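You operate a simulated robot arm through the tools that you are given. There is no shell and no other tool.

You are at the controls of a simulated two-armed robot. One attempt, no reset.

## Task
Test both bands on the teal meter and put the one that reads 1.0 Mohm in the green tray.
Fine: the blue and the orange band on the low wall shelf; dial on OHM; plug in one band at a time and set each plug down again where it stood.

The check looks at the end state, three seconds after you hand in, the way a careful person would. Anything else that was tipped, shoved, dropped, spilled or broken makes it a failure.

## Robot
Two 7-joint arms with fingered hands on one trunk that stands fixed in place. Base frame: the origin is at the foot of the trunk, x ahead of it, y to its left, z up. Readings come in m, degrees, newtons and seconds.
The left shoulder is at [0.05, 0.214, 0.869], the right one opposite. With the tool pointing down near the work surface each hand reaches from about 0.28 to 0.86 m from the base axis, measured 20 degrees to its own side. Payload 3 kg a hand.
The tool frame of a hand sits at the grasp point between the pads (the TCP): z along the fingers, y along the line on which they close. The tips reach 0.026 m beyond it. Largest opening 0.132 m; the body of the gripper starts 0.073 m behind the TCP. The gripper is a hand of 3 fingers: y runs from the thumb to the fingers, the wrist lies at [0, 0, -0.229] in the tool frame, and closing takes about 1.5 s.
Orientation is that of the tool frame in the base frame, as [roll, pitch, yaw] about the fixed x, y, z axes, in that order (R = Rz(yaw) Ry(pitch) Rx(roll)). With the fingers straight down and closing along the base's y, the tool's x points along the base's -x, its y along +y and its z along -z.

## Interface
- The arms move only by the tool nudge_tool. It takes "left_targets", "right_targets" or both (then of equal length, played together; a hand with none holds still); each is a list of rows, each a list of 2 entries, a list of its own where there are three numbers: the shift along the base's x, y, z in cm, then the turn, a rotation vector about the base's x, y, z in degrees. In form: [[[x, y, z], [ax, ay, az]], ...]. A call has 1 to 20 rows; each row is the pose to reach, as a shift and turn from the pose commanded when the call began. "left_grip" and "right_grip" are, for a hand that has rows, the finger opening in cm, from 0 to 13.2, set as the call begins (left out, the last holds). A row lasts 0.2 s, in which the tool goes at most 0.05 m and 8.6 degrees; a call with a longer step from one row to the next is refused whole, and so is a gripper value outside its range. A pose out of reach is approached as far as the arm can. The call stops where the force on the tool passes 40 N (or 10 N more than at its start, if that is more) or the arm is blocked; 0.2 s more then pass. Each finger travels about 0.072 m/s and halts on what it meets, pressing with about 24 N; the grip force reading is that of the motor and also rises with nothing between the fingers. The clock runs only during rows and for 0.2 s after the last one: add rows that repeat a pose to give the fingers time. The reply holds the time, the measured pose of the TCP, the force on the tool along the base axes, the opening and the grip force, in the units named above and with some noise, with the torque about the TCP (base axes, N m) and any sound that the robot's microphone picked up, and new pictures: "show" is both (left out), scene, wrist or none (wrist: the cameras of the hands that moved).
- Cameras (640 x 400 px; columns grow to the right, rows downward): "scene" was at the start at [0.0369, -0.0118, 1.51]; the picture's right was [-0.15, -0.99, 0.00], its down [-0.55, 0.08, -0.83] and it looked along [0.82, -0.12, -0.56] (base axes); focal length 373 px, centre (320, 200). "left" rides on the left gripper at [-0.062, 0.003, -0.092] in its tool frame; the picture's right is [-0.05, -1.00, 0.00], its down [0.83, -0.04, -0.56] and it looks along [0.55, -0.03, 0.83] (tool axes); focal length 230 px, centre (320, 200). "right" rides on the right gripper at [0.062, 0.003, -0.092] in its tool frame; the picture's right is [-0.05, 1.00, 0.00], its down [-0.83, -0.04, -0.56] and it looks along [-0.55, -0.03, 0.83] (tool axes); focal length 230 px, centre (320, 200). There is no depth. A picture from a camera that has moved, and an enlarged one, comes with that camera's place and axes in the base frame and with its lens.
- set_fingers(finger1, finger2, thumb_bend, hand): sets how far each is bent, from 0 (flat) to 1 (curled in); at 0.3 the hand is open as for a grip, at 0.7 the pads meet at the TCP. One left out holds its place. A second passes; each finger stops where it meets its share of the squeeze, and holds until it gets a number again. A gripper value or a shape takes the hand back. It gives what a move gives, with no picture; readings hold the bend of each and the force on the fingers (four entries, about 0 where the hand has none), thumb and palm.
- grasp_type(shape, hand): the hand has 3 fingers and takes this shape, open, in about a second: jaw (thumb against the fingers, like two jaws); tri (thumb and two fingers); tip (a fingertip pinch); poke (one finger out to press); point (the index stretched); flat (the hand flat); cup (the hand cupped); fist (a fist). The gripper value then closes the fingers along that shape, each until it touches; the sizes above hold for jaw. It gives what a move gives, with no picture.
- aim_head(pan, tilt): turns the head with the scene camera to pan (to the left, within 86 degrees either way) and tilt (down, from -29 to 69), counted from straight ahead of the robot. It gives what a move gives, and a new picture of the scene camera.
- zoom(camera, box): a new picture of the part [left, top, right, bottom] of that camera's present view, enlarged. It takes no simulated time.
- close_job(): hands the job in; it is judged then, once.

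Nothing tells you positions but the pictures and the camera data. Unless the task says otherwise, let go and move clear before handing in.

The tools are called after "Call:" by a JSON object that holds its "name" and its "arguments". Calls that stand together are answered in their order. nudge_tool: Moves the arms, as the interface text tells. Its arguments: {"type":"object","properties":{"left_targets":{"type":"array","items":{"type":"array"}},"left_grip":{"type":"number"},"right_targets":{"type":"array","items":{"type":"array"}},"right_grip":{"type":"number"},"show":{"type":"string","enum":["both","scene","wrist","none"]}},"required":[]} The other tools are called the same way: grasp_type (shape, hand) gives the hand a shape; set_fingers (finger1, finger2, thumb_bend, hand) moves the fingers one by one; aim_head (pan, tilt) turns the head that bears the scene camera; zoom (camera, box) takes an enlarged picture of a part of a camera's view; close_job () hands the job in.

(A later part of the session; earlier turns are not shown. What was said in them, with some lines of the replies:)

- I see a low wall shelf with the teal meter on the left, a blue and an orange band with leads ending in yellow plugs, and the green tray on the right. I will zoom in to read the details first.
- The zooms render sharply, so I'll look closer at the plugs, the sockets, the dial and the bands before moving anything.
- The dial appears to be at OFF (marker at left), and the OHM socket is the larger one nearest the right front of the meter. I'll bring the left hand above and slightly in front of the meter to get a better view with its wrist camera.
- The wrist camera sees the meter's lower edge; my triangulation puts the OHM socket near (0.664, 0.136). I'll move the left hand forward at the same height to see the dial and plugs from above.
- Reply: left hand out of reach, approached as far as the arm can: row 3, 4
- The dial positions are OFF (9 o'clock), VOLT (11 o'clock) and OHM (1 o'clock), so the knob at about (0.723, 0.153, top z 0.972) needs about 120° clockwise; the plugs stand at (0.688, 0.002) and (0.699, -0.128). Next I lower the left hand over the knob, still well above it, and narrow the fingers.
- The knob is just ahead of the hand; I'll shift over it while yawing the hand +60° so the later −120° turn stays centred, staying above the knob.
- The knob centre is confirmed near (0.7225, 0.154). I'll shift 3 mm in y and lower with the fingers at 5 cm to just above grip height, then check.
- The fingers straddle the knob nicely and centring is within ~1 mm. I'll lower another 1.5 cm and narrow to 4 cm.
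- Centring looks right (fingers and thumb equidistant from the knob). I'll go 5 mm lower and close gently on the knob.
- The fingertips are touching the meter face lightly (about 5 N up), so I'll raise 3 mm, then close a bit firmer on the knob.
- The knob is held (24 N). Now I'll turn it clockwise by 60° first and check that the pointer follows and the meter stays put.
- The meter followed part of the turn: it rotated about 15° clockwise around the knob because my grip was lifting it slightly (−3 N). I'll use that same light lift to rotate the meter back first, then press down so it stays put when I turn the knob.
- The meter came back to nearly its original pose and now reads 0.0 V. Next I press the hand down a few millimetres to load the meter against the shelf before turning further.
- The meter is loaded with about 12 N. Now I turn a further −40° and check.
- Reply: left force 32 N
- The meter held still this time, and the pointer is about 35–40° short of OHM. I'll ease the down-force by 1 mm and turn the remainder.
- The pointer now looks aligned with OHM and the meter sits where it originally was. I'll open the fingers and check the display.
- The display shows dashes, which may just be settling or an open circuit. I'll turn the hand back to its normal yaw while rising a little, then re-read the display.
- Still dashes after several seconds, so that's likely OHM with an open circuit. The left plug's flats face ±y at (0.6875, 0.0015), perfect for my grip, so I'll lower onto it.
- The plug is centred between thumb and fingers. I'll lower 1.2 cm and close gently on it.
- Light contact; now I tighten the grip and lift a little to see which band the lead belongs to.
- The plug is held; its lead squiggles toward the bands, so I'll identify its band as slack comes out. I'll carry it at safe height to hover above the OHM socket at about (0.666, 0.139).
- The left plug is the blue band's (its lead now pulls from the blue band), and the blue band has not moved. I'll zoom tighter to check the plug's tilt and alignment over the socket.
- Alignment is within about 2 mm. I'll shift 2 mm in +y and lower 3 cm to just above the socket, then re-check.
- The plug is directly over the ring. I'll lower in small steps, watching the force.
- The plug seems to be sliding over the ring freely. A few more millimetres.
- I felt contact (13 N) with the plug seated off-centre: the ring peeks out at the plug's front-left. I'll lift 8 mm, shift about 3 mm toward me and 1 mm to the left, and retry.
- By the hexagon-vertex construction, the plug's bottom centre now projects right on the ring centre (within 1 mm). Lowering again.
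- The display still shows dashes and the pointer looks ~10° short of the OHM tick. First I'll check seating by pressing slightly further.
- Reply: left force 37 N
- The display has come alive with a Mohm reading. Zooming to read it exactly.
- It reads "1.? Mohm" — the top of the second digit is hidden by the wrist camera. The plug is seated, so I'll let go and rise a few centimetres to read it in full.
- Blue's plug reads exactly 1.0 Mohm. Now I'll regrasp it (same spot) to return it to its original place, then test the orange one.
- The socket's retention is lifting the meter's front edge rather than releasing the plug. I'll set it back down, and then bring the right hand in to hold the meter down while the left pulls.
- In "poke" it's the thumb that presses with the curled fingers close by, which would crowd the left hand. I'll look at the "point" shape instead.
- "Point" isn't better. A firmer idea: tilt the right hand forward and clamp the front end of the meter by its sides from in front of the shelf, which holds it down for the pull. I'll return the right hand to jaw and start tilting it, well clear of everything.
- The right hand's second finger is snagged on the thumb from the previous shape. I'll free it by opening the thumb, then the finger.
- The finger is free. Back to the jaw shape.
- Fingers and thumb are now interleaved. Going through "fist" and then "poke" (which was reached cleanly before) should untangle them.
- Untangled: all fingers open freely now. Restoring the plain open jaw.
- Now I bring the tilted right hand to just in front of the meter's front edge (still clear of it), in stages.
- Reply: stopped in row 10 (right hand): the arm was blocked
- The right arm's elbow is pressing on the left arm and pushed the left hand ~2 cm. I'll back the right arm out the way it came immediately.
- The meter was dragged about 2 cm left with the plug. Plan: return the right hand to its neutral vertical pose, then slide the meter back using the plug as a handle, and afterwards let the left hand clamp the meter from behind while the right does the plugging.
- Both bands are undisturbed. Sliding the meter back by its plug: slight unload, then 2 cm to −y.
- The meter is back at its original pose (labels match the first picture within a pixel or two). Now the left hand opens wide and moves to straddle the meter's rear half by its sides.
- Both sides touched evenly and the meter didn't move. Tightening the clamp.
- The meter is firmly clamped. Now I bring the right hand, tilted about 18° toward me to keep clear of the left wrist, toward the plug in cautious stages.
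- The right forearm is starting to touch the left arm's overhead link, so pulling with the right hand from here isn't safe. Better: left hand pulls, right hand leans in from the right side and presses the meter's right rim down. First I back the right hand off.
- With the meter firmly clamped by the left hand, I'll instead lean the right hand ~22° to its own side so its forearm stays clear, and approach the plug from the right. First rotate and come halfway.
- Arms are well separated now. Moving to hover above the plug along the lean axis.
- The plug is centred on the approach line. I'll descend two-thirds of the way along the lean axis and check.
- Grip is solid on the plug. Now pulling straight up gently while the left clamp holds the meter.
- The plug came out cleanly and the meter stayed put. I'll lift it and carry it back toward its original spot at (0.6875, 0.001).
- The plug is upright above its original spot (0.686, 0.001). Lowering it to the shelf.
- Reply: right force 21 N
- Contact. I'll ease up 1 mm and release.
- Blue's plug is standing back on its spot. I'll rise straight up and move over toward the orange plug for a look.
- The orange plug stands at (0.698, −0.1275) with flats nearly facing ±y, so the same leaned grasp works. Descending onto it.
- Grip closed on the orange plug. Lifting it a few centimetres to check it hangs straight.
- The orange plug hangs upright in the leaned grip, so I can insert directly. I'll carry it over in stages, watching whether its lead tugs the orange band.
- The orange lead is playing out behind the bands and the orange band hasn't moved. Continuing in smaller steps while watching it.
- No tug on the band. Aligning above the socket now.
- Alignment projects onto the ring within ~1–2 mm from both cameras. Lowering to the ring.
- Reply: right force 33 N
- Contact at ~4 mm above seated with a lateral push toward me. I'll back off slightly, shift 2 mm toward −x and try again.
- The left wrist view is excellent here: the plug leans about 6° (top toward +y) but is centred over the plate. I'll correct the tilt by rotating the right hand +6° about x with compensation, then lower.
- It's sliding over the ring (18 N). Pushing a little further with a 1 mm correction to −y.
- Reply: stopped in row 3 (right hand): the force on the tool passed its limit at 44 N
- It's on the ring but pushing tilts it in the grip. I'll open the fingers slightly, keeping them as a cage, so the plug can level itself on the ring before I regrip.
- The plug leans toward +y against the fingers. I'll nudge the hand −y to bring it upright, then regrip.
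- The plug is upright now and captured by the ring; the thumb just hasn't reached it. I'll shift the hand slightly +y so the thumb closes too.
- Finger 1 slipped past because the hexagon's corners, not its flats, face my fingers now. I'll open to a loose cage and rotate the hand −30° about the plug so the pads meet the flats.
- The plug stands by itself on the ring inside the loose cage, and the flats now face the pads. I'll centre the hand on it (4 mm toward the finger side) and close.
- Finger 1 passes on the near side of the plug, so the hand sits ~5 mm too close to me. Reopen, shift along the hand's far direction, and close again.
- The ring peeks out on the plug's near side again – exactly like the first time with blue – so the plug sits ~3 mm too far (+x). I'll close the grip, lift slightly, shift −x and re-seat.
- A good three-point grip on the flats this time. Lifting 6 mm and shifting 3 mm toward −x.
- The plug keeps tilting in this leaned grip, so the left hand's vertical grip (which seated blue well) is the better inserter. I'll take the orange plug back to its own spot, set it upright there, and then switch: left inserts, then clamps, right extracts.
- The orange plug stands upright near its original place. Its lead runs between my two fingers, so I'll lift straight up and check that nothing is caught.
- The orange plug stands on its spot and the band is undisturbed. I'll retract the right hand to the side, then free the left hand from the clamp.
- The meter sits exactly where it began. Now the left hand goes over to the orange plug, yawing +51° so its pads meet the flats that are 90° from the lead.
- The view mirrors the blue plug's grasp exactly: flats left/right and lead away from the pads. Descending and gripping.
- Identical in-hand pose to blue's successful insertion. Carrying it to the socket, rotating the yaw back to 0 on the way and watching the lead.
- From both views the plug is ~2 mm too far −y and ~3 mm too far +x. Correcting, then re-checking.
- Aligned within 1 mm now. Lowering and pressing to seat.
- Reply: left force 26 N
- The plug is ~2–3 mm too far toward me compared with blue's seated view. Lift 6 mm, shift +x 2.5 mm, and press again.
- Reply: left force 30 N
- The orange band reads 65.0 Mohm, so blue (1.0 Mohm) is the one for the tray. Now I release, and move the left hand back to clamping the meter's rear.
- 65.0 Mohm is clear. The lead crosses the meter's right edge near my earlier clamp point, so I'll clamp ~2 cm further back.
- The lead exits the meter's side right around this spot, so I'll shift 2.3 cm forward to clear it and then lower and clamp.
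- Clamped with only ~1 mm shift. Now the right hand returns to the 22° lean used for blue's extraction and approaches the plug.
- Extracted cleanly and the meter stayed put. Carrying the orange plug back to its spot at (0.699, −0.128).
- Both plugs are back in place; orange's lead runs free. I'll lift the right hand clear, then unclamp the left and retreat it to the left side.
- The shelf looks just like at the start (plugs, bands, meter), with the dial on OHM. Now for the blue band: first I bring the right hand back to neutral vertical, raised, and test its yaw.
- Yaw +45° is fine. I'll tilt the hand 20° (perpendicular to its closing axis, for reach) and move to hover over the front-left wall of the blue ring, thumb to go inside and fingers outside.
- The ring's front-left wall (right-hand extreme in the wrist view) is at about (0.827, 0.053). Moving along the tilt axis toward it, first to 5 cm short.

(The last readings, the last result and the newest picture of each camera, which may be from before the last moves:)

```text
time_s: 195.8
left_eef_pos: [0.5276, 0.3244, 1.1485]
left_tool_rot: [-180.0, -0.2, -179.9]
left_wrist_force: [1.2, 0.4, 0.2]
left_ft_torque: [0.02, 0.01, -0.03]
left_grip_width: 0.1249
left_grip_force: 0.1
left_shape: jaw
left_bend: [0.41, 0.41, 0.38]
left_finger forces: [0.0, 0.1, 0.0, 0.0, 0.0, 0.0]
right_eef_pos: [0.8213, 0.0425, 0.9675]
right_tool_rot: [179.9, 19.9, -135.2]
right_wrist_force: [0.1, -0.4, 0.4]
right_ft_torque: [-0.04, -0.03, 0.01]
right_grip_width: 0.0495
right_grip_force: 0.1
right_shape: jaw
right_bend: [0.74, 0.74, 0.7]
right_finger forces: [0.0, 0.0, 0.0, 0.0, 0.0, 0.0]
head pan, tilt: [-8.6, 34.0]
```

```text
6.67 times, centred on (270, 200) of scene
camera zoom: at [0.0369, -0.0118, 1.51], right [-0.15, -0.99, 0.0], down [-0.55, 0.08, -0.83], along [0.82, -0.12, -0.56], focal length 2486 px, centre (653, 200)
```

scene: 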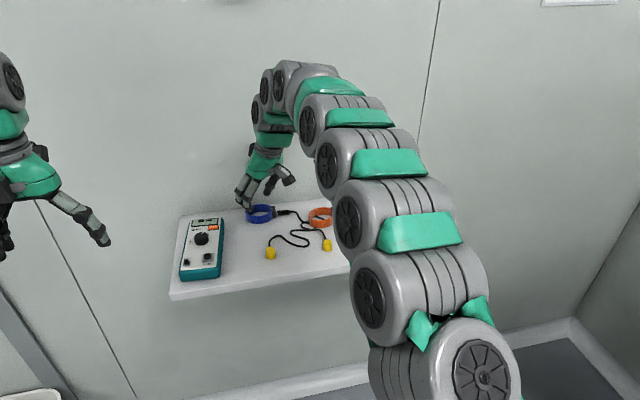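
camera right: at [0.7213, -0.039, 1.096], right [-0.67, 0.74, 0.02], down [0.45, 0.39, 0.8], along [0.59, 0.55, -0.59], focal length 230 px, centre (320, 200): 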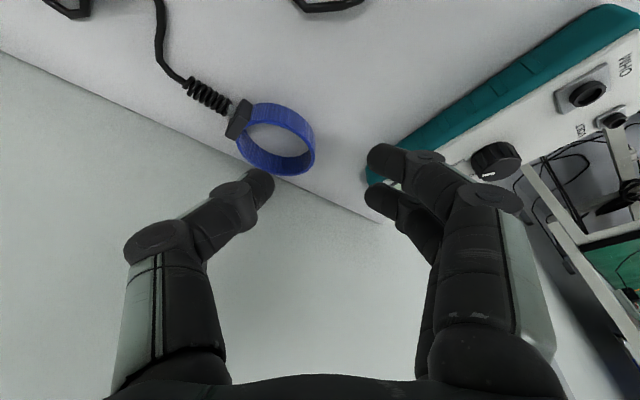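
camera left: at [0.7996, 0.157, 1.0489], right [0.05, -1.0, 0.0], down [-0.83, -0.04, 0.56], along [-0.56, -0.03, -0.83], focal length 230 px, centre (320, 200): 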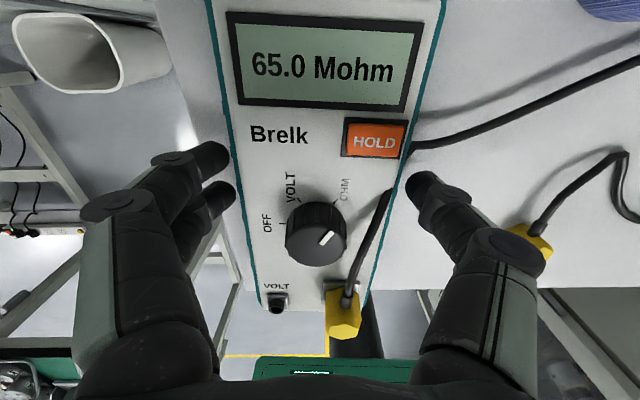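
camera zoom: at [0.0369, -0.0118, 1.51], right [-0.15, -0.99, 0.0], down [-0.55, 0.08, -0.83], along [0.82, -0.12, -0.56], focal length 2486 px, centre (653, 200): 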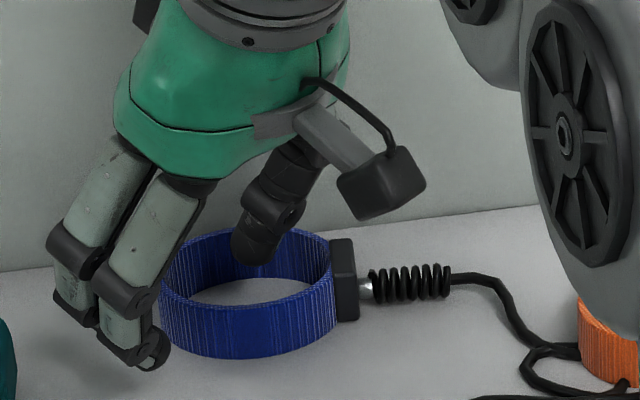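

Thumb is inside the ring and the fingers outside. Lowering the last 1.5 cm and narrowing.

Call:
{"name": "nudge_tool", "arguments": {"right_targets": [[[0.1, 0.15, -0.6], [0, 0, 0]], [[0.2, 0.3, -1.2], [0, 0, 0]], [[0.2, 0.3, -1.45], [0, 0, 0]], [[0.2, 0.3, -1.45], [0, 0, 0]]], "right_grip": 3, "show": "none"}}

Call:
{"name": "zoom", "arguments": {"camera": "right", "box": [200, 60, 440, 260]}}

Call:
{"name": "zoom", "arguments": {"camera": "scene", "box": [235, 170, 305, 230]}}

```text
time_s: 196.8
left_eef_pos: [0.5286, 0.3253, 1.1497]
left_tool_rot: [-180.0, -0.2, -179.9]
left_wrist_force: [0.6, -0.9, -0.1]
left_ft_torque: [0.01, -0.01, 0.0]
left_grip_width: 0.1249
left_grip_force: 0.0
left_shape: jaw
left_bend: [0.41, 0.41, 0.38]
left_finger forces: [0.1, 0.0, 0.0, 0.1, 0.0, 0.0]
right_eef_pos: [0.8216, 0.0441, 0.9521]
right_tool_rot: [179.9, 19.8, -135.0]
right_wrist_force: [-0.7, 1.0, 0.3]
right_ft_torque: [-0.03, -0.01, 0.06]
right_grip_width: 0.0302
right_grip_force: 0.1
right_shape: jaw
right_bend: [0.73, 0.73, 0.7]
right_finger forces: [0.0, 0.0, 0.1, 0.0, 0.1, 0.0]
head pan, tilt: [-8.6, 34.0]
```

```text
2.00 times, centred on (320, 160) of right
camera zoom: at [0.7569, -0.0151, 1.0179], right [-0.67, 0.74, 0.02], down [0.45, 0.39, 0.8], along [0.59, 0.55, -0.59], focal length 460 px, centre (320, 280)
```

zoom: 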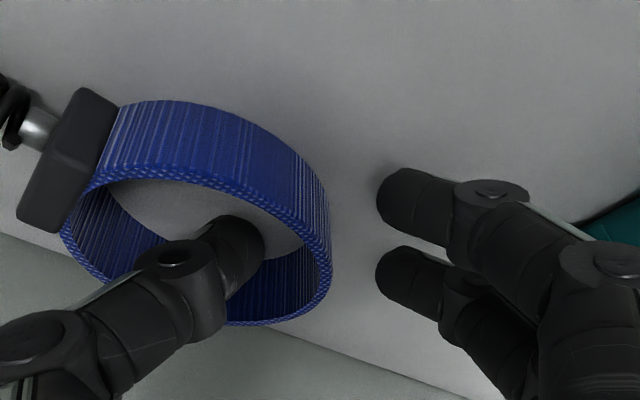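

```text
6.67 times, centred on (270, 200) of scene
camera zoom: at [0.0369, -0.0118, 1.51], right [-0.15, -0.99, 0.0], down [-0.55, 0.08, -0.83], along [0.82, -0.12, -0.56], focal length 2486 px, centre (653, 200)
```

zoom: 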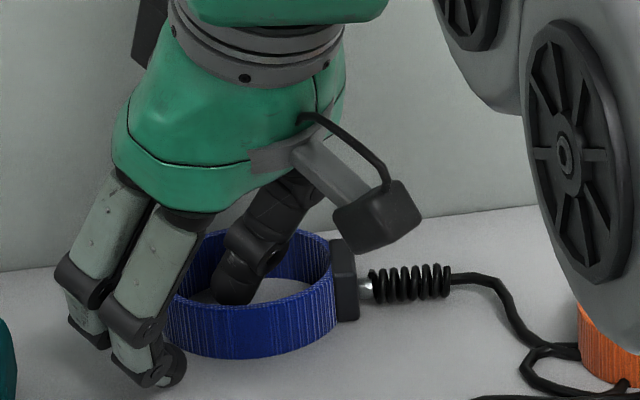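

Centred on the wall. Closing.

Call:
{"name": "nudge_tool", "arguments": {"right_targets": [[[0, 0, 0], [0, 0, 0]], [[0, 0, 0], [0, 0, 0]], [[0, 0, 0], [0, 0, 0]], [[0, 0, 0], [0, 0, 0]], [[0, 0, 0], [0, 0, 0]]], "right_grip": 0, "show": "none"}}

Call:
{"name": "zoom", "arguments": {"camera": "right", "box": [200, 60, 440, 260]}}

Call:
{"name": "zoom", "arguments": {"camera": "scene", "box": [235, 170, 305, 230]}}

```text
time_s: 198.0
left_eef_pos: [0.5271, 0.3238, 1.1487]
left_tool_rot: [179.9, -0.1, -179.9]
left_wrist_force: [0.3, 0.1, -0.1]
left_ft_torque: [0.01, -0.04, -0.01]
left_grip_width: 0.1248
left_grip_force: 0.0
left_shape: jaw
left_bend: [0.41, 0.41, 0.38]
left_finger forces: [0.0, 0.0, 0.0, 0.0, 0.0, 0.1]
right_eef_pos: [0.8223, 0.0445, 0.9521]
right_tool_rot: [179.9, 19.8, -135.1]
right_wrist_force: [0.2, -0.4, 0.5]
right_ft_torque: [0.01, -0.02, 0.0]
right_grip_width: 0.0
right_grip_force: 23.9
right_shape: jaw
right_bend: [0.69, 0.7, 0.7]
right_finger forces: [11.3, 10.0, 0.0, 0.0, 20.7, 0.0]
head pan, tilt: [-8.6, 34.0]
```

```text
2.00 times, centred on (320, 160) of right
camera zoom: at [0.7571, -0.0149, 1.018], right [-0.67, 0.74, 0.02], down [0.45, 0.39, 0.8], along [0.59, 0.55, -0.59], focal length 460 px, centre (320, 280)
```

zoom: 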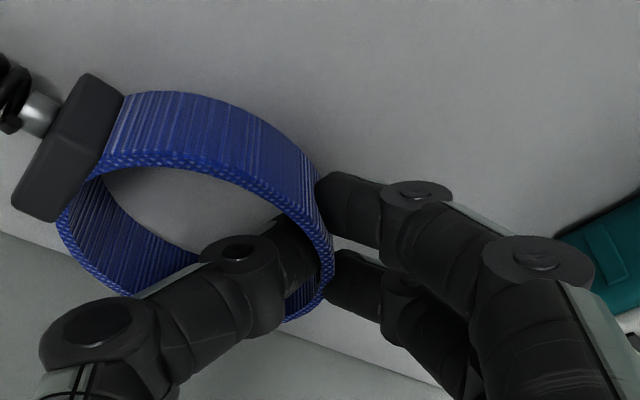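

```text
6.67 times, centred on (270, 200) of scene
camera zoom: at [0.0369, -0.0118, 1.51], right [-0.15, -0.99, 0.0], down [-0.55, 0.08, -0.83], along [0.82, -0.12, -0.56], focal length 2486 px, centre (653, 200)
```

zoom: 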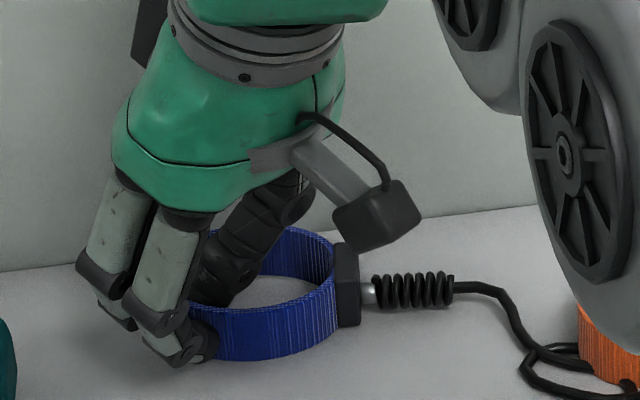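

Three-finger pinch on the ring's wall with 24 N. Lifting 5 cm to check it holds and that nothing else gets pulled.

Call:
{"name": "nudge_tool", "arguments": {"right_targets": [[[0, 0, 1], [0, 0, 0]], [[0, 0, 2.5], [0, 0, 0]], [[-0.5, 0, 4], [0, 0, 0]], [[-1, 0, 6], [0, 0, 0]], [[-1, 0, 6], [0, 0, 0]]]}}

Call:
{"name": "zoom", "arguments": {"camera": "scene", "box": [230, 170, 370, 280]}}

```text
time_s: 199.2
left_eef_pos: [0.5283, 0.3253, 1.1494]
left_tool_rot: [180.0, -0.2, -179.8]
left_wrist_force: [0.3, 0.2, -0.9]
left_ft_torque: [0.02, 0.03, 0.0]
left_grip_width: 0.125
left_grip_force: 0.1
left_shape: jaw
left_bend: [0.41, 0.41, 0.38]
left_finger forces: [0.1, 0.1, 0.0, 0.0, 0.0, 0.0]
right_eef_pos: [0.8135, 0.0459, 1.0135]
right_tool_rot: [179.9, 19.9, -135.1]
right_wrist_force: [-0.4, -0.1, -0.5]
right_ft_torque: [0.03, -0.02, -0.02]
right_grip_width: 0.0
right_grip_force: 23.8
right_shape: jaw
right_bend: [0.69, 0.7, 0.7]
right_finger forces: [11.3, 9.8, 0.0, 0.0, 20.7, 0.0]
head pan, tilt: [-8.6, 34.0]
camera right: at [0.7478, -0.0143, 1.0787], right [-0.67, 0.74, 0.02], down [0.45, 0.39, 0.8], along [0.59, 0.55, -0.59], focal length 230 px, centre (320, 200)
```

scene: 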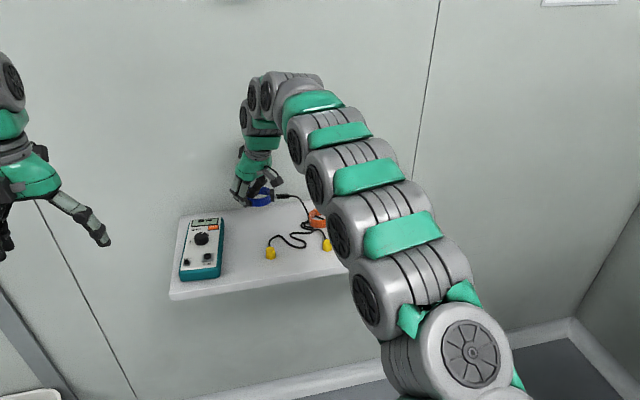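
right: 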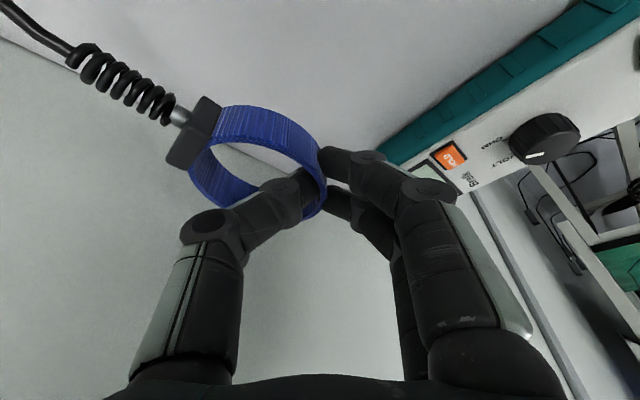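

```text
3.64 times, centred on (300, 225) of scene
camera zoom: at [0.0369, -0.0118, 1.51], right [-0.15, -0.99, 0.0], down [-0.55, 0.08, -0.83], along [0.82, -0.12, -0.56], focal length 1356 px, centre (393, 109)
```

zoom: 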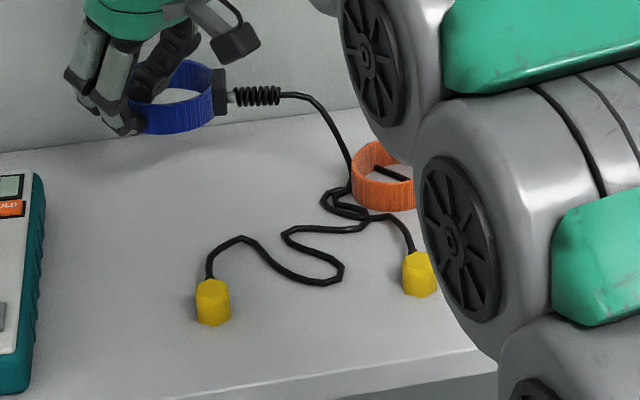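

The blue band is held level and nothing else moved. I'll carry it toward the tray, turning it −122° on the way so its tail points back toward its plug (keeping the lead slack).

Call:
{"name": "nudge_tool", "arguments": {"right_targets": [[[-3, -0.5, 1], [0, 0, 0]], [[-6, -1.5, 2.5], [0, 0, -7]], [[-8, -3.5, 4], [0, 0, -14]], [[-8.5, -6, 5], [0, 0, -21]], [[-8.5, -9, 5], [0, 0, -28]], [[-8.5, -12, 5], [0, 0, -36]], [[-8.5, -15, 5], [0, 0, -44]], [[-8.5, -18, 5], [0, 0, -52]], [[-8, -21, 5], [0, 0, -60]], [[-8, -21, 5], [0, 0, -60]]]}}

Call:
{"name": "zoom", "arguments": {"camera": "scene", "box": [230, 140, 450, 280]}}

```text
time_s: 201.4
left_eef_pos: [0.5276, 0.3249, 1.1482]
left_tool_rot: [-179.9, -0.3, -179.9]
left_wrist_force: [0.5, 0.3, -0.6]
left_ft_torque: [0.0, 0.02, 0.01]
left_grip_width: 0.1249
left_grip_force: 0.0
left_shape: jaw
left_bend: [0.41, 0.41, 0.38]
left_finger forces: [0.0, 0.0, 0.0, 0.1, 0.1, 0.0]
right_eef_pos: [0.7326, -0.168, 1.063]
right_tool_rot: [180.0, 19.9, 164.9]
right_wrist_force: [0.1, 0.2, -0.9]
right_ft_torque: [0.02, -0.04, 0.0]
right_grip_width: 0.0
right_grip_force: 24.3
right_shape: jaw
right_bend: [0.68, 0.7, 0.7]
right_finger forces: [11.4, 9.8, 0.0, 0.0, 20.8, 0.0]
head pan, tilt: [-8.6, 34.0]
camera right: at [0.647, -0.1408, 1.1279], right [0.31, 0.95, 0.02], down [0.56, -0.2, 0.8], along [0.77, -0.24, -0.59], focal length 230 px, centre (320, 200)
```

scene: 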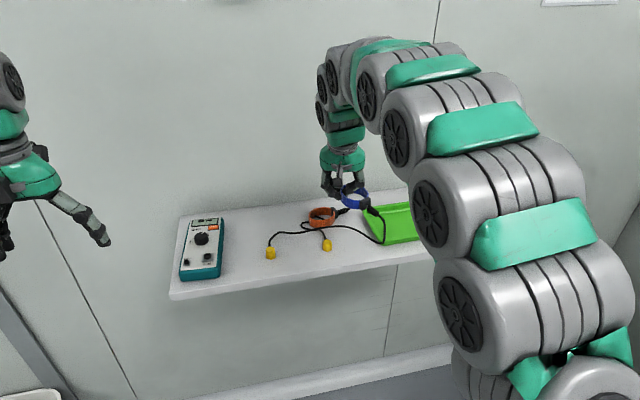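
right: 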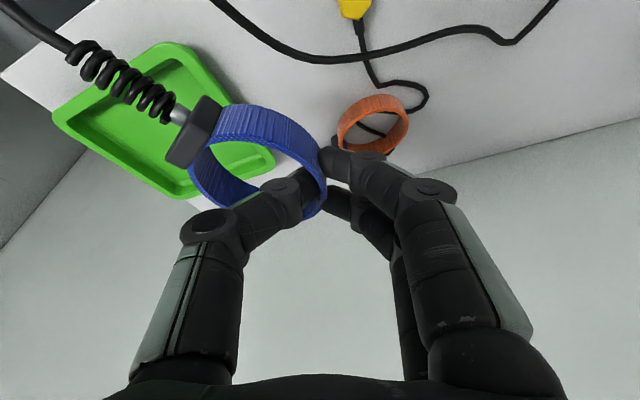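

```text
2.86 times, centred on (340, 210) of scene
camera zoom: at [0.0369, -0.0119, 1.51], right [-0.15, -0.99, 0.0], down [-0.55, 0.08, -0.83], along [0.82, -0.12, -0.56], focal length 1065 px, centre (263, 171)
```

zoom: 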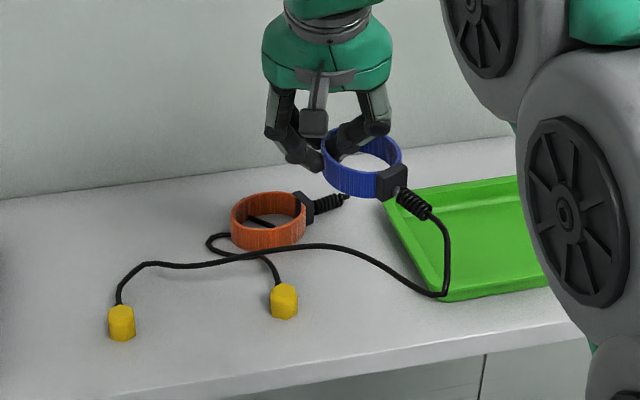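

The lead has slack and both plugs are still. Finishing the turn while moving over the tray.

Call:
{"name": "nudge_tool", "arguments": {"right_targets": [[[0.5, -2, 0], [0, 0, -8]], [[1, -4, 0], [0, 0, -16]], [[1.6, -6, 0], [0, 0, -24]], [[2.2, -8, 0], [0, 0, -32]], [[2.8, -10, 0], [0, 0, -40]], [[3.4, -12, 0], [0, 0, -48]], [[4.2, -14, 0], [0, 0, -56]], [[4.8, -15.4, 0], [0, 0, -62]], [[4.8, -15.4, -1], [0, 0, -62]]]}}

Call:
{"name": "zoom", "arguments": {"camera": "scene", "box": [250, 140, 470, 280]}}

```text
time_s: 203.4
left_eef_pos: [0.5277, 0.3259, 1.1482]
left_tool_rot: [-180.0, -0.1, -180.0]
left_wrist_force: [0.5, 0.5, -0.5]
left_ft_torque: [0.0, -0.01, 0.0]
left_grip_width: 0.1249
left_grip_force: 0.1
left_shape: jaw
left_bend: [0.41, 0.41, 0.38]
left_finger forces: [0.0, 0.0, 0.0, 0.0, 0.0, 0.0]
right_eef_pos: [0.7799, -0.3198, 1.0515]
right_tool_rot: [180.0, 19.9, 102.9]
right_wrist_force: [0.0, 0.0, -0.3]
right_ft_torque: [-0.03, -0.03, -0.04]
right_grip_width: 0.0
right_grip_force: 23.9
right_shape: jaw
right_bend: [0.68, 0.7, 0.7]
right_finger forces: [11.6, 10.0, 0.0, 0.1, 20.8, 0.0]
head pan, tilt: [-8.6, 34.0]
camera right: at [0.7634, -0.2308, 1.1173], right [0.98, 0.17, 0.02], down [0.09, -0.59, 0.8], along [0.15, -0.79, -0.59], focal length 230 px, centre (320, 200)
```

scene: 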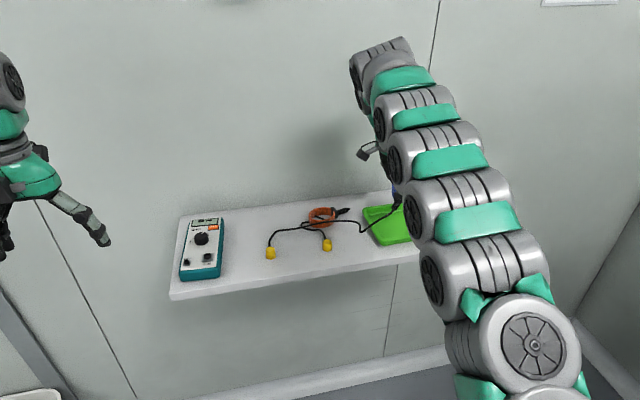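
right: 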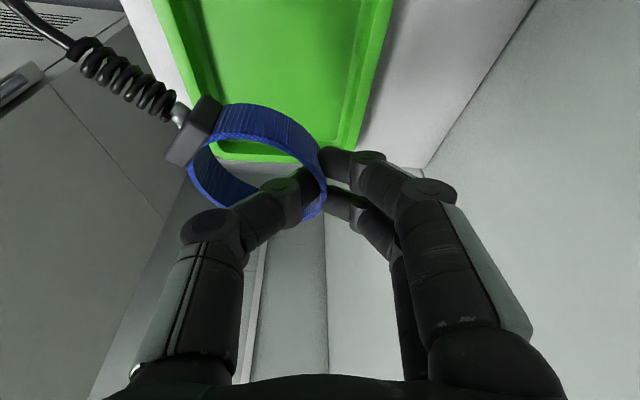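

```text
2.86 times, centred on (360, 210) of scene
camera zoom: at [0.0369, -0.0119, 1.51], right [-0.15, -0.99, 0.0], down [-0.55, 0.08, -0.83], along [0.82, -0.12, -0.56], focal length 1065 px, centre (206, 171)
```

zoom: 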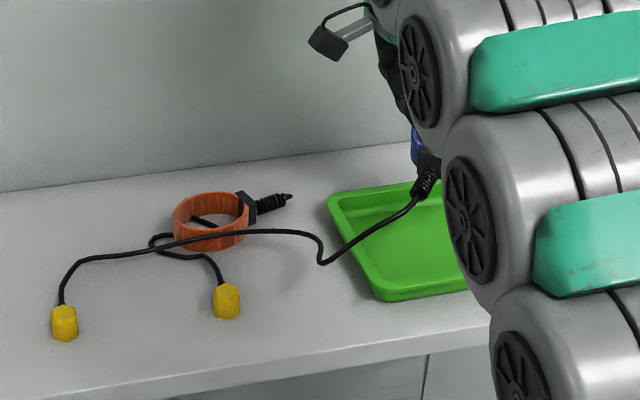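

The tray corner projects where I calculated, and the ring is centred over the tray floor with finger clearance at the back. Lowering in stages.

Call:
{"name": "nudge_tool", "arguments": {"right_targets": [[[0, 0, -1.5], [0, 0, 0]], [[0, 0, -3], [0, 0, 0]], [[0, 0, -4.5], [0, 0, 0]], [[0, 0, -6], [0, 0, 0]], [[0, 0, -7], [0, 0, 0]], [[0, 0, -7], [0, 0, 0]]]}}

Call:
{"name": "zoom", "arguments": {"camera": "scene", "box": [350, 180, 460, 260]}}

Call:
{"name": "zoom", "arguments": {"camera": "right", "box": [60, 0, 440, 240]}}

```text
time_s: 204.8
left_eef_pos: [0.5281, 0.3253, 1.1497]
left_tool_rot: [-180.0, -0.3, -179.9]
left_wrist_force: [-0.5, 0.3, 0.8]
left_ft_torque: [-0.01, 0.0, 0.0]
left_grip_width: 0.1249
left_grip_force: 0.1
left_shape: jaw
left_bend: [0.41, 0.41, 0.38]
left_finger forces: [0.0, 0.1, 0.0, 0.0, 0.0, 0.0]
right_eef_pos: [0.7803, -0.319, 0.9837]
right_tool_rot: [179.8, 19.9, 102.9]
right_wrist_force: [0.0, -0.9, -0.7]
right_ft_torque: [-0.02, -0.02, -0.01]
right_grip_width: 0.0004
right_grip_force: 23.7
right_shape: jaw
right_bend: [0.68, 0.7, 0.7]
right_finger forces: [11.6, 9.9, 0.1, 0.1, 20.8, 0.0]
head pan, tilt: [-8.6, 34.0]
camera right: at [0.7627, -0.2309, 1.0487], right [0.98, 0.18, 0.02], down [0.09, -0.59, 0.8], along [0.15, -0.79, -0.59], focal length 230 px, centre (320, 200)
```

scene: 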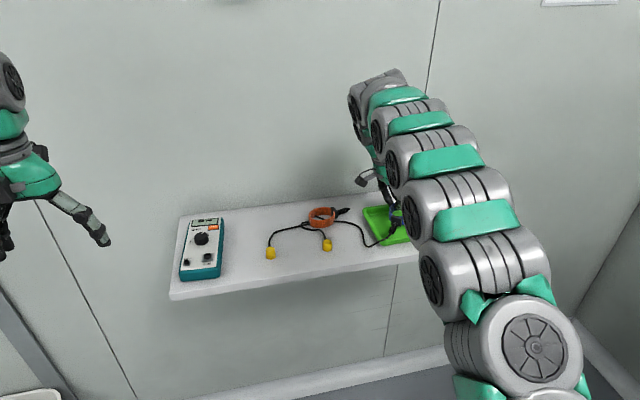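
right: 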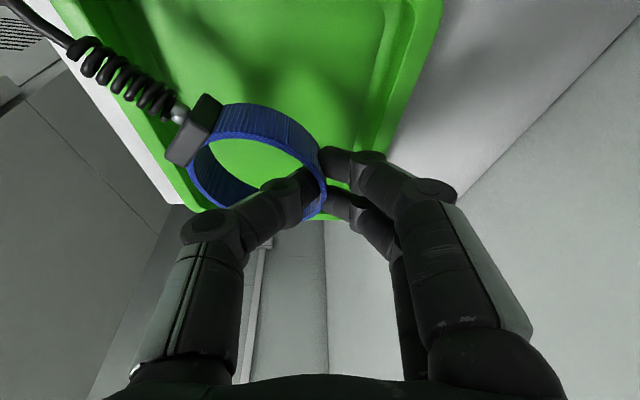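

```text
5.00 times, centred on (405, 220) of scene
camera zoom: at [0.0369, -0.0118, 1.51], right [-0.15, -0.99, 0.0], down [-0.55, 0.08, -0.83], along [0.82, -0.12, -0.56], focal length 1864 px, centre (-105, 100)
```

zoom: 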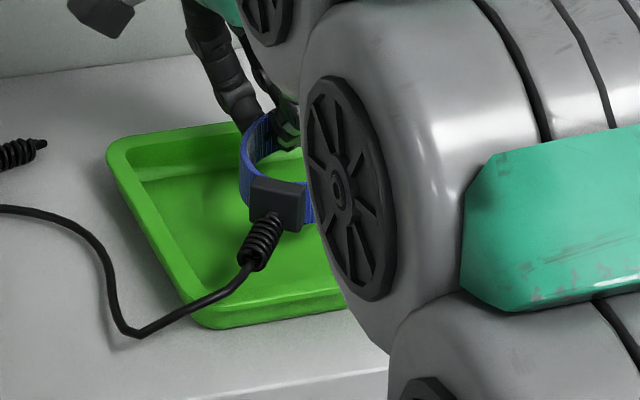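

```text
1.67 times, centred on (250, 120) of right
camera zoom: at [0.7627, -0.2309, 1.0487], right [0.98, 0.18, 0.02], down [0.09, -0.59, 0.8], along [0.15, -0.79, -0.59], focal length 384 px, centre (437, 333)
```

zoom: 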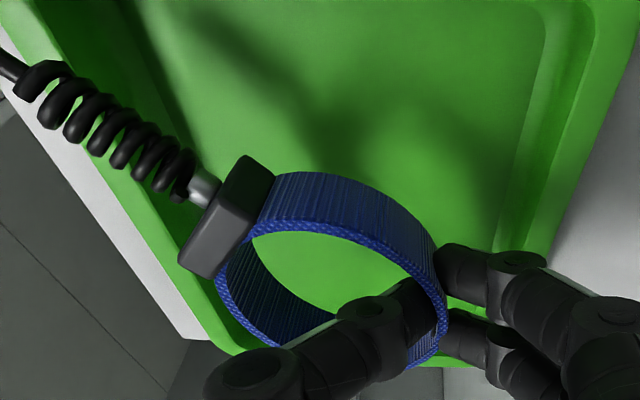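

There's more room at the tray's back and left than I assumed, so I'll shift +1 cm in x and +1.2 cm in y so the tail also lies inside, then lower to the floor.

Call:
{"name": "nudge_tool", "arguments": {"right_targets": [[[0.5, 0.6, 0], [0, 0, 0]], [[1.0, 1.2, 0], [0, 0, 0]], [[1.0, 1.2, -0.8], [0, 0, 0]], [[1.0, 1.2, -1.6], [0, 0, 0]], [[1.0, 1.2, -2.1], [0, 0, 0]], [[1.0, 1.2, -2.1], [0, 0, 0]]], "show": "none"}}

Call:
{"name": "zoom", "arguments": {"camera": "scene", "box": [350, 180, 460, 260]}}

Call:
{"name": "zoom", "arguments": {"camera": "right", "box": [60, 0, 440, 240]}}

```text
time_s: 206.2
left_eef_pos: [0.5266, 0.3271, 1.1492]
left_tool_rot: [180.0, -0.2, -179.9]
left_wrist_force: [0.7, 0.2, 0.6]
left_ft_torque: [0.0, -0.02, 0.0]
left_grip_width: 0.1249
left_grip_force: 0.2
left_shape: jaw
left_bend: [0.41, 0.41, 0.38]
left_finger forces: [0.0, 0.1, 0.1, 0.1, 0.1, 0.0]
right_eef_pos: [0.7919, -0.3055, 0.9615]
right_tool_rot: [179.8, 19.9, 102.8]
right_wrist_force: [0.4, -0.2, -0.1]
right_ft_torque: [0.0, -0.03, 0.02]
right_grip_width: 0.0
right_grip_force: 23.7
right_shape: jaw
right_bend: [0.68, 0.7, 0.7]
right_finger forces: [13.2, 9.9, 0.1, 0.1, 21.1, 0.0]
head pan, tilt: [-8.6, 34.0]
```

```text
5.00 times, centred on (405, 220) of scene
camera zoom: at [0.0369, -0.0118, 1.51], right [-0.15, -0.99, 0.0], down [-0.55, 0.08, -0.83], along [0.82, -0.12, -0.56], focal length 1864 px, centre (-105, 100)
```

zoom: 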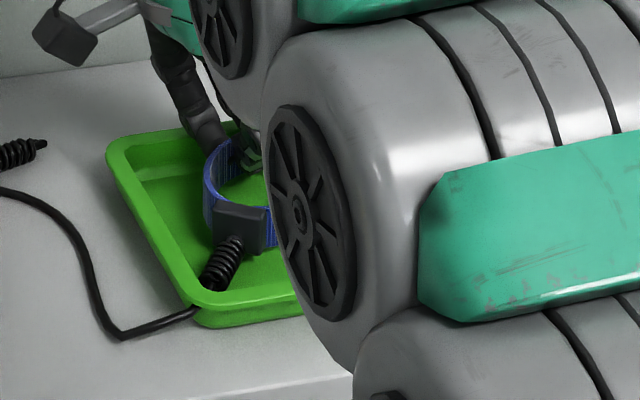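

```text
1.67 times, centred on (250, 120) of right
camera zoom: at [0.7741, -0.2174, 1.0271], right [0.98, 0.18, 0.02], down [0.09, -0.59, 0.8], along [0.15, -0.79, -0.59], focal length 384 px, centre (437, 333)
```

zoom: 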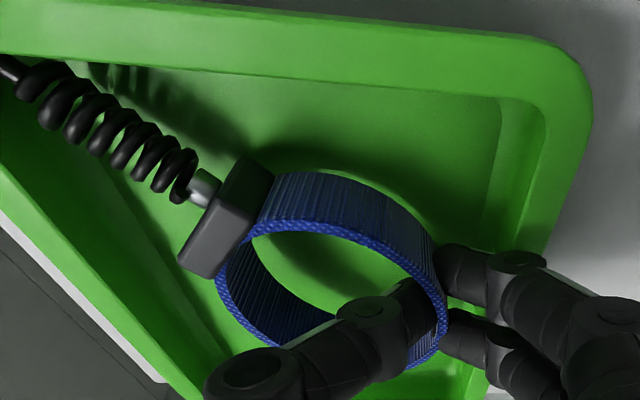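

The whole band, tail included, is now inside the tray's outline. Lowering the last few millimetres until contact.

Call:
{"name": "nudge_tool", "arguments": {"right_targets": [[[0, 0, -0.2], [0, 0, 0]], [[0, 0, -0.4], [0, 0, 0]], [[0, 0, -0.55], [0, 0, 0]], [[0, 0, -0.55], [0, 0, 0]]], "show": "none"}}

Call:
{"name": "zoom", "arguments": {"camera": "right", "box": [60, 0, 440, 240]}}

Call:
{"name": "zoom", "arguments": {"camera": "scene", "box": [350, 180, 460, 260]}}

```text
time_s: 207.2
left_eef_pos: [0.5281, 0.3255, 1.1498]
left_tool_rot: [179.9, -0.1, -179.8]
left_wrist_force: [-0.4, -0.1, 0.3]
left_ft_torque: [-0.02, -0.02, -0.02]
left_grip_width: 0.1247
left_grip_force: 0.1
left_shape: jaw
left_bend: [0.41, 0.41, 0.38]
left_finger forces: [0.0, 0.0, 0.0, 0.1, 0.1, 0.1]
right_eef_pos: [0.7904, -0.3063, 0.9585]
right_tool_rot: [179.8, 19.9, 102.9]
right_wrist_force: [-6.2, 1.3, 24.8]
right_ft_torque: [0.52, -0.5, 0.15]
right_grip_width: 0.0
right_grip_force: 23.9
right_shape: jaw
right_bend: [0.7, 0.7, 0.7]
right_finger forces: [42.3, 9.8, 0.0, 0.1, 26.2, 0.1]
head pan, tilt: [-8.6, 34.0]
```

```text
1.67 times, centred on (250, 120) of right
camera zoom: at [0.7734, -0.217, 1.0232], right [0.98, 0.18, 0.02], down [0.09, -0.59, 0.8], along [0.15, -0.79, -0.59], focal length 384 px, centre (437, 333)
```

zoom: 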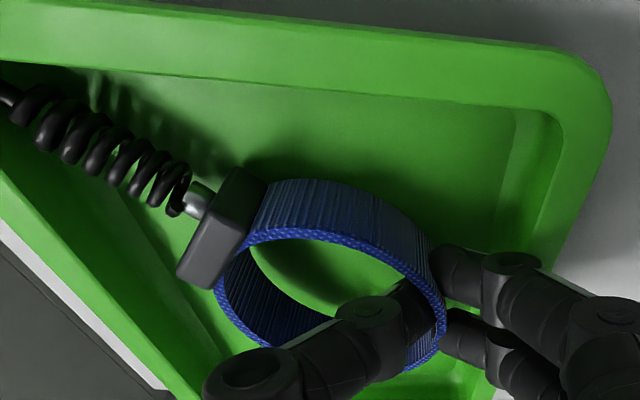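

```text
5.00 times, centred on (405, 220) of scene
camera zoom: at [0.0364, -0.0117, 1.51], right [-0.15, -0.99, 0.0], down [-0.55, 0.08, -0.83], along [0.82, -0.12, -0.56], focal length 1864 px, centre (-105, 100)
```

zoom: 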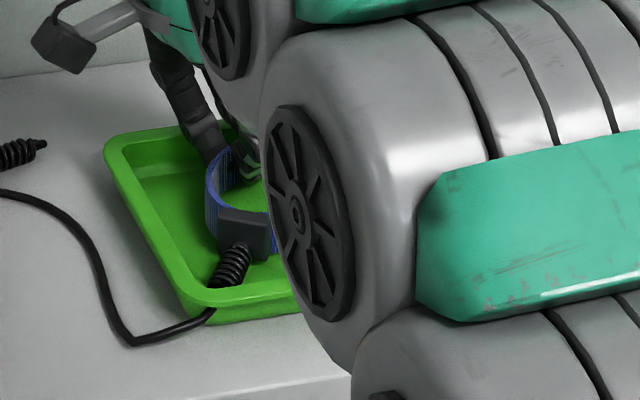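

Finger 1's tip reached the tray floor. I'll ease up 3 mm and open only slightly so the band settles without pushing the tray wall.

Call:
{"name": "nudge_tool", "arguments": {"right_targets": [[[0, 0, 0.15], [0, 0, 0]], [[0, 0, 0.3], [0, 0, 0]], [[0, 0, 0.3], [0, 0, 0]]], "show": "none"}}

Call:
{"name": "nudge_tool", "arguments": {"right_targets": [[[0, 0, 0], [0, 0, 0]], [[0, 0, 0], [0, 0, 0]], [[0, 0, 0], [0, 0, 0]]], "right_grip": 1.5, "show": "none"}}

Call:
{"name": "zoom", "arguments": {"camera": "right", "box": [60, 0, 440, 240]}}

Call:
{"name": "zoom", "arguments": {"camera": "scene", "box": [350, 180, 460, 260]}}

```text
time_s: 208.0
left_eef_pos: [0.527, 0.3252, 1.1501]
left_tool_rot: [-180.0, -0.3, -180.0]
left_wrist_force: [-0.1, -0.4, -0.4]
left_ft_torque: [0.02, -0.02, 0.01]
left_grip_width: 0.1247
left_grip_force: 0.0
left_shape: jaw
left_bend: [0.41, 0.41, 0.38]
left_finger forces: [0.0, 0.0, 0.1, 0.0, 0.0, 0.1]
right_eef_pos: [0.792, -0.3052, 0.9598]
right_tool_rot: [180.0, 19.9, 103.0]
right_wrist_force: [-0.6, -0.5, -0.8]
right_ft_torque: [-0.01, 0.02, 0.03]
right_grip_width: 0.0002
right_grip_force: 23.9
right_shape: jaw
right_bend: [0.68, 0.7, 0.7]
right_finger forces: [12.7, 10.2, 0.0, 0.0, 22.2, 0.0]
head pan, tilt: [-8.6, 34.0]
```

```text
time_s: 208.8
left_eef_pos: [0.5284, 0.325, 1.1494]
left_tool_rot: [179.9, -0.2, -179.8]
left_wrist_force: [-0.1, 0.7, -0.7]
left_ft_torque: [-0.02, 0.03, 0.01]
left_grip_width: 0.1247
left_grip_force: 0.0
left_shape: jaw
left_bend: [0.41, 0.41, 0.38]
left_finger forces: [0.0, 0.0, 0.1, 0.0, 0.0, 0.1]
right_eef_pos: [0.7896, -0.3052, 0.96]
right_tool_rot: [179.8, 19.9, 102.8]
right_wrist_force: [-0.6, -0.2, 0.0]
right_ft_torque: [0.05, 0.0, -0.02]
right_grip_width: 0.0149
right_grip_force: 0.0
right_shape: jaw
right_bend: [0.72, 0.72, 0.7]
right_finger forces: [0.5, 0.0, 0.1, 0.1, 0.1, 0.0]
head pan, tilt: [-8.6, 34.0]
```

```text
1.67 times, centred on (250, 120) of right
camera zoom: at [0.7736, -0.2168, 1.0251], right [0.98, 0.18, 0.02], down [0.09, -0.59, 0.8], along [0.15, -0.79, -0.59], focal length 384 px, centre (437, 333)
```

zoom: 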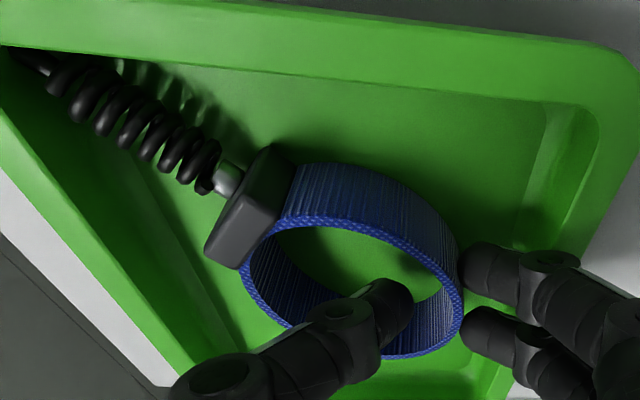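

```text
5.00 times, centred on (405, 220) of scene
camera zoom: at [0.0369, -0.0118, 1.51], right [-0.15, -0.99, 0.0], down [-0.55, 0.08, -0.83], along [0.82, -0.12, -0.56], focal length 1864 px, centre (-105, 100)
```

zoom: 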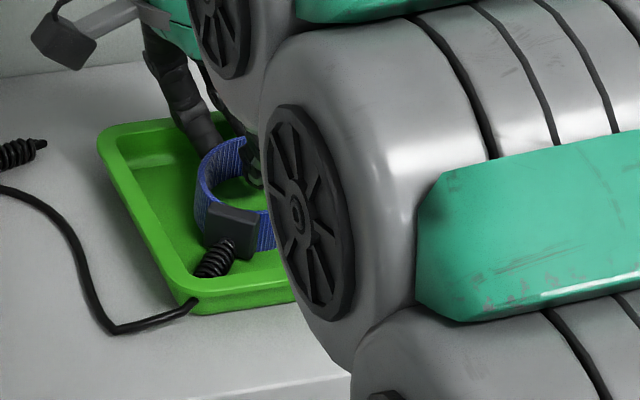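

The tray got nudged slightly (~1 cm) during the release. First I'll lift the hand straight up out of the ring, then look at it properly.

Call:
{"name": "nudge_tool", "arguments": {"right_targets": [[[0, 0, 1], [0, 0, 0]], [[0, 0, 2.5], [0, 0, 0]], [[0, 0, 4.5], [0, 0, 0]], [[0, 0, 7], [0, 0, 0]], [[-1, 0, 10], [0, 0, 0]], [[-3, 0, 13], [0, 0, 0]], [[-3, 0, 13], [0, 0, 0]]]}}

Call:
{"name": "zoom", "arguments": {"camera": "right", "box": [60, 0, 440, 240]}}

```text
time_s: 210.4
left_eef_pos: [0.5278, 0.326, 1.1496]
left_tool_rot: [180.0, -0.2, -179.9]
left_wrist_force: [0.7, 0.3, 0.0]
left_ft_torque: [-0.01, 0.01, -0.03]
left_grip_width: 0.1247
left_grip_force: 0.0
left_shape: jaw
left_bend: [0.41, 0.41, 0.38]
left_finger forces: [0.1, 0.1, 0.0, 0.0, 0.0, 0.0]
right_eef_pos: [0.7611, -0.3032, 1.0896]
right_tool_rot: [179.8, 19.9, 102.9]
right_wrist_force: [-0.1, -0.1, -0.5]
right_ft_torque: [0.01, 0.0, 0.02]
right_grip_width: 0.0151
right_grip_force: 0.0
right_shape: jaw
right_bend: [0.72, 0.72, 0.7]
right_finger forces: [0.0, 0.0, 0.0, 0.0, 0.0, 0.0]
head pan, tilt: [-8.6, 34.0]
camera right: at [0.7436, -0.2152, 1.1548], right [0.98, 0.18, 0.02], down [0.09, -0.59, 0.8], along [0.15, -0.79, -0.59], focal length 230 px, centre (320, 200)
```

scene: 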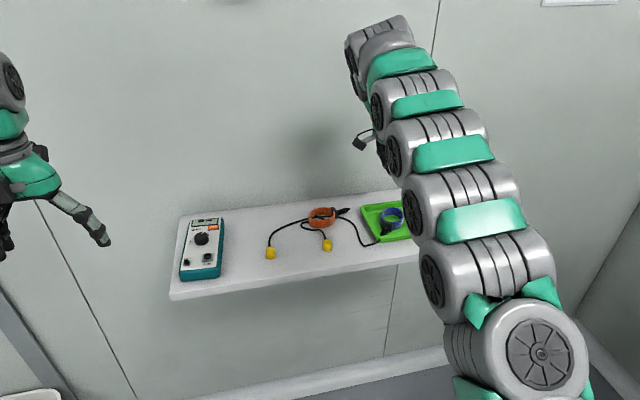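
right: 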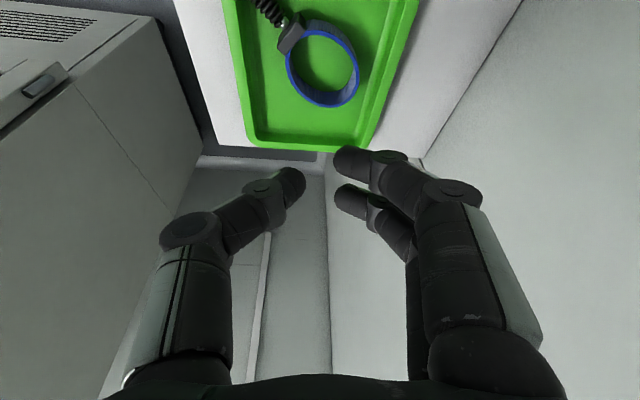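

```text
1.67 times, centred on (250, 120) of right
camera zoom: at [0.7436, -0.2152, 1.1548], right [0.98, 0.18, 0.02], down [0.09, -0.59, 0.8], along [0.15, -0.79, -0.59], focal length 384 px, centre (437, 333)
```

zoom: 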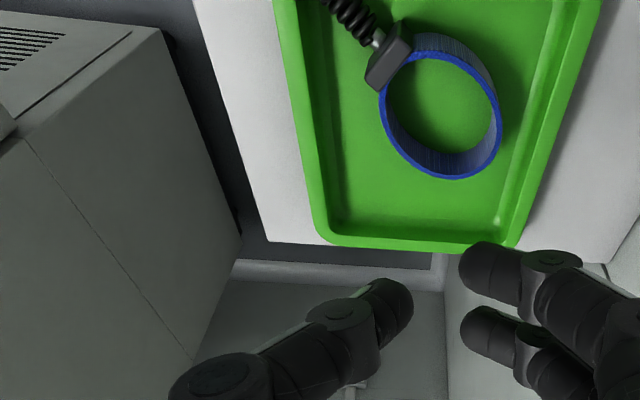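

The band lies in the tray. I'll retract the right hand and turn it back, so the head camera can see the tray and compare with its original position.

Call:
{"name": "nudge_tool", "arguments": {"right_targets": [[[-3, 0, 2], [0, 0, 8]], [[-6, 0, 4], [0, 0, 16]], [[-9, 0, 6], [0, 0, 24]], [[-12, -0.5, 8], [0, 0, 32]], [[-15, -1, 9], [0, 0, 40]], [[-18, -2, 10], [0, 0, 48]], [[-21, -3, 11], [0, 0, 56]], [[-23, -4, 11], [0, 0, 64]], [[-25, -5, 11], [0, 0, 72]], [[-25, -6, 11], [0, 0, 77]], [[-25, -6, 11], [0, 0, 77]]]}}

Call:
{"name": "zoom", "arguments": {"camera": "scene", "box": [330, 170, 480, 280]}}

Call:
{"name": "zoom", "arguments": {"camera": "scene", "box": [230, 190, 370, 280]}}

```text
time_s: 212.8
left_eef_pos: [0.5272, 0.3251, 1.1475]
left_tool_rot: [180.0, -0.2, -179.8]
left_wrist_force: [0.1, 0.7, 0.2]
left_ft_torque: [0.03, 0.0, 0.01]
left_grip_width: 0.1249
left_grip_force: 0.0
left_shape: jaw
left_bend: [0.41, 0.41, 0.38]
left_finger forces: [0.0, 0.0, 0.1, 0.0, 0.1, 0.1]
right_eef_pos: [0.5106, -0.3655, 1.1989]
right_tool_rot: [179.9, 19.9, -180.0]
right_wrist_force: [0.3, -0.4, -0.7]
right_ft_torque: [-0.01, 0.01, -0.01]
right_grip_width: 0.015
right_grip_force: 0.0
right_shape: jaw
right_bend: [0.72, 0.72, 0.7]
right_finger forces: [0.1, 0.0, 0.1, 0.1, 0.1, 0.1]
head pan, tilt: [-8.6, 34.0]
camera right: at [0.4212, -0.3611, 1.2634], right [0.05, 1.0, 0.02], down [0.59, -0.04, 0.8], along [0.8, -0.03, -0.59], focal length 230 px, centre (320, 200)
```

scene: 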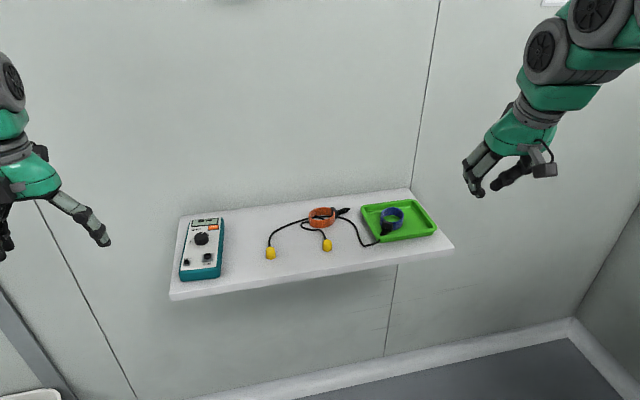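
right: 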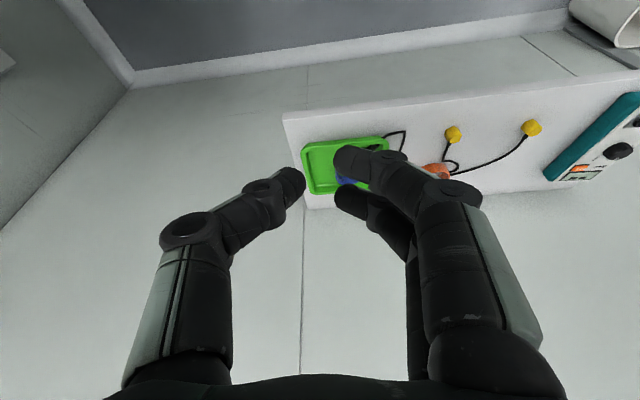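

```text
3.64 times, centred on (405, 225) of scene
camera zoom: at [0.0369, -0.0118, 1.51], right [-0.15, -0.99, 0.0], down [-0.55, 0.08, -0.83], along [0.82, -0.12, -0.56], focal length 1356 px, centre (11, 109)
```

zoom: 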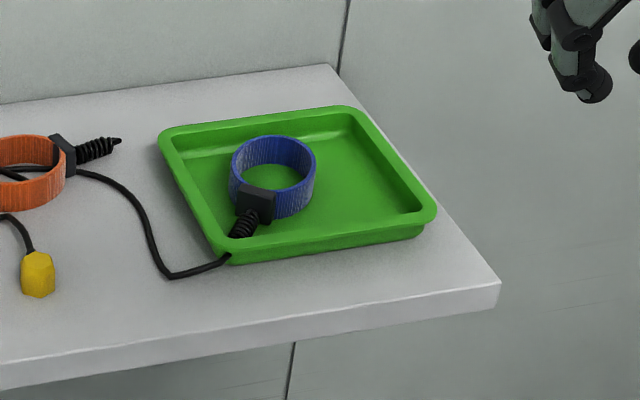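

```text
4.44 times, centred on (300, 235) of scene
camera zoom: at [0.0369, -0.0118, 1.51], right [-0.15, -0.99, 0.0], down [-0.55, 0.08, -0.83], along [0.82, -0.12, -0.56], focal length 1657 px, centre (409, 44)
```

zoom: 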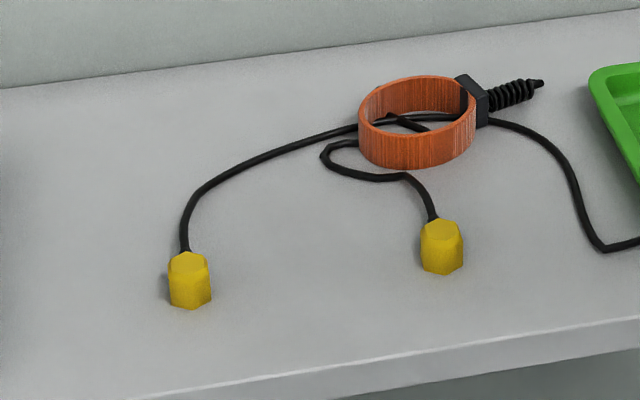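

The end state looks right:
- **Blue band (1.0 Mohm):** lying in the green tray, with its lead slack.
- **Orange band (65.0 Mohm):** not moved.
- **Plugs:** both standing where they stood.
- **Meter:** in place, dial on OHM.
- **Tray:** moved about 9 mm toward the wall when I released the band. I'm leaving it there.

Both hands are clear, so I'm handing in.

Call:
{"name": "close_job", "arguments": {}}

```text
The job is handed in.
```

I tested both bands on the meter. The blue one reads 1.0 Mohm and is now in the green tray; the orange one reads 65.0 Mohm and is still where it was. I've handed the job in but haven't seen the result.

- **Plugs:** Both stand back where they stood, within a few millimetres. I plugged in one band at a time.
- **Meter:** The dial is on OHM. I moved the meter by accident, by up to about 2 cm, while turning the dial and when the arms bumped. I put it back within about 1–2 mm of where it started.
- **Tray:** It moved about 9 mm toward the wall when I let go of the band. I left it there.
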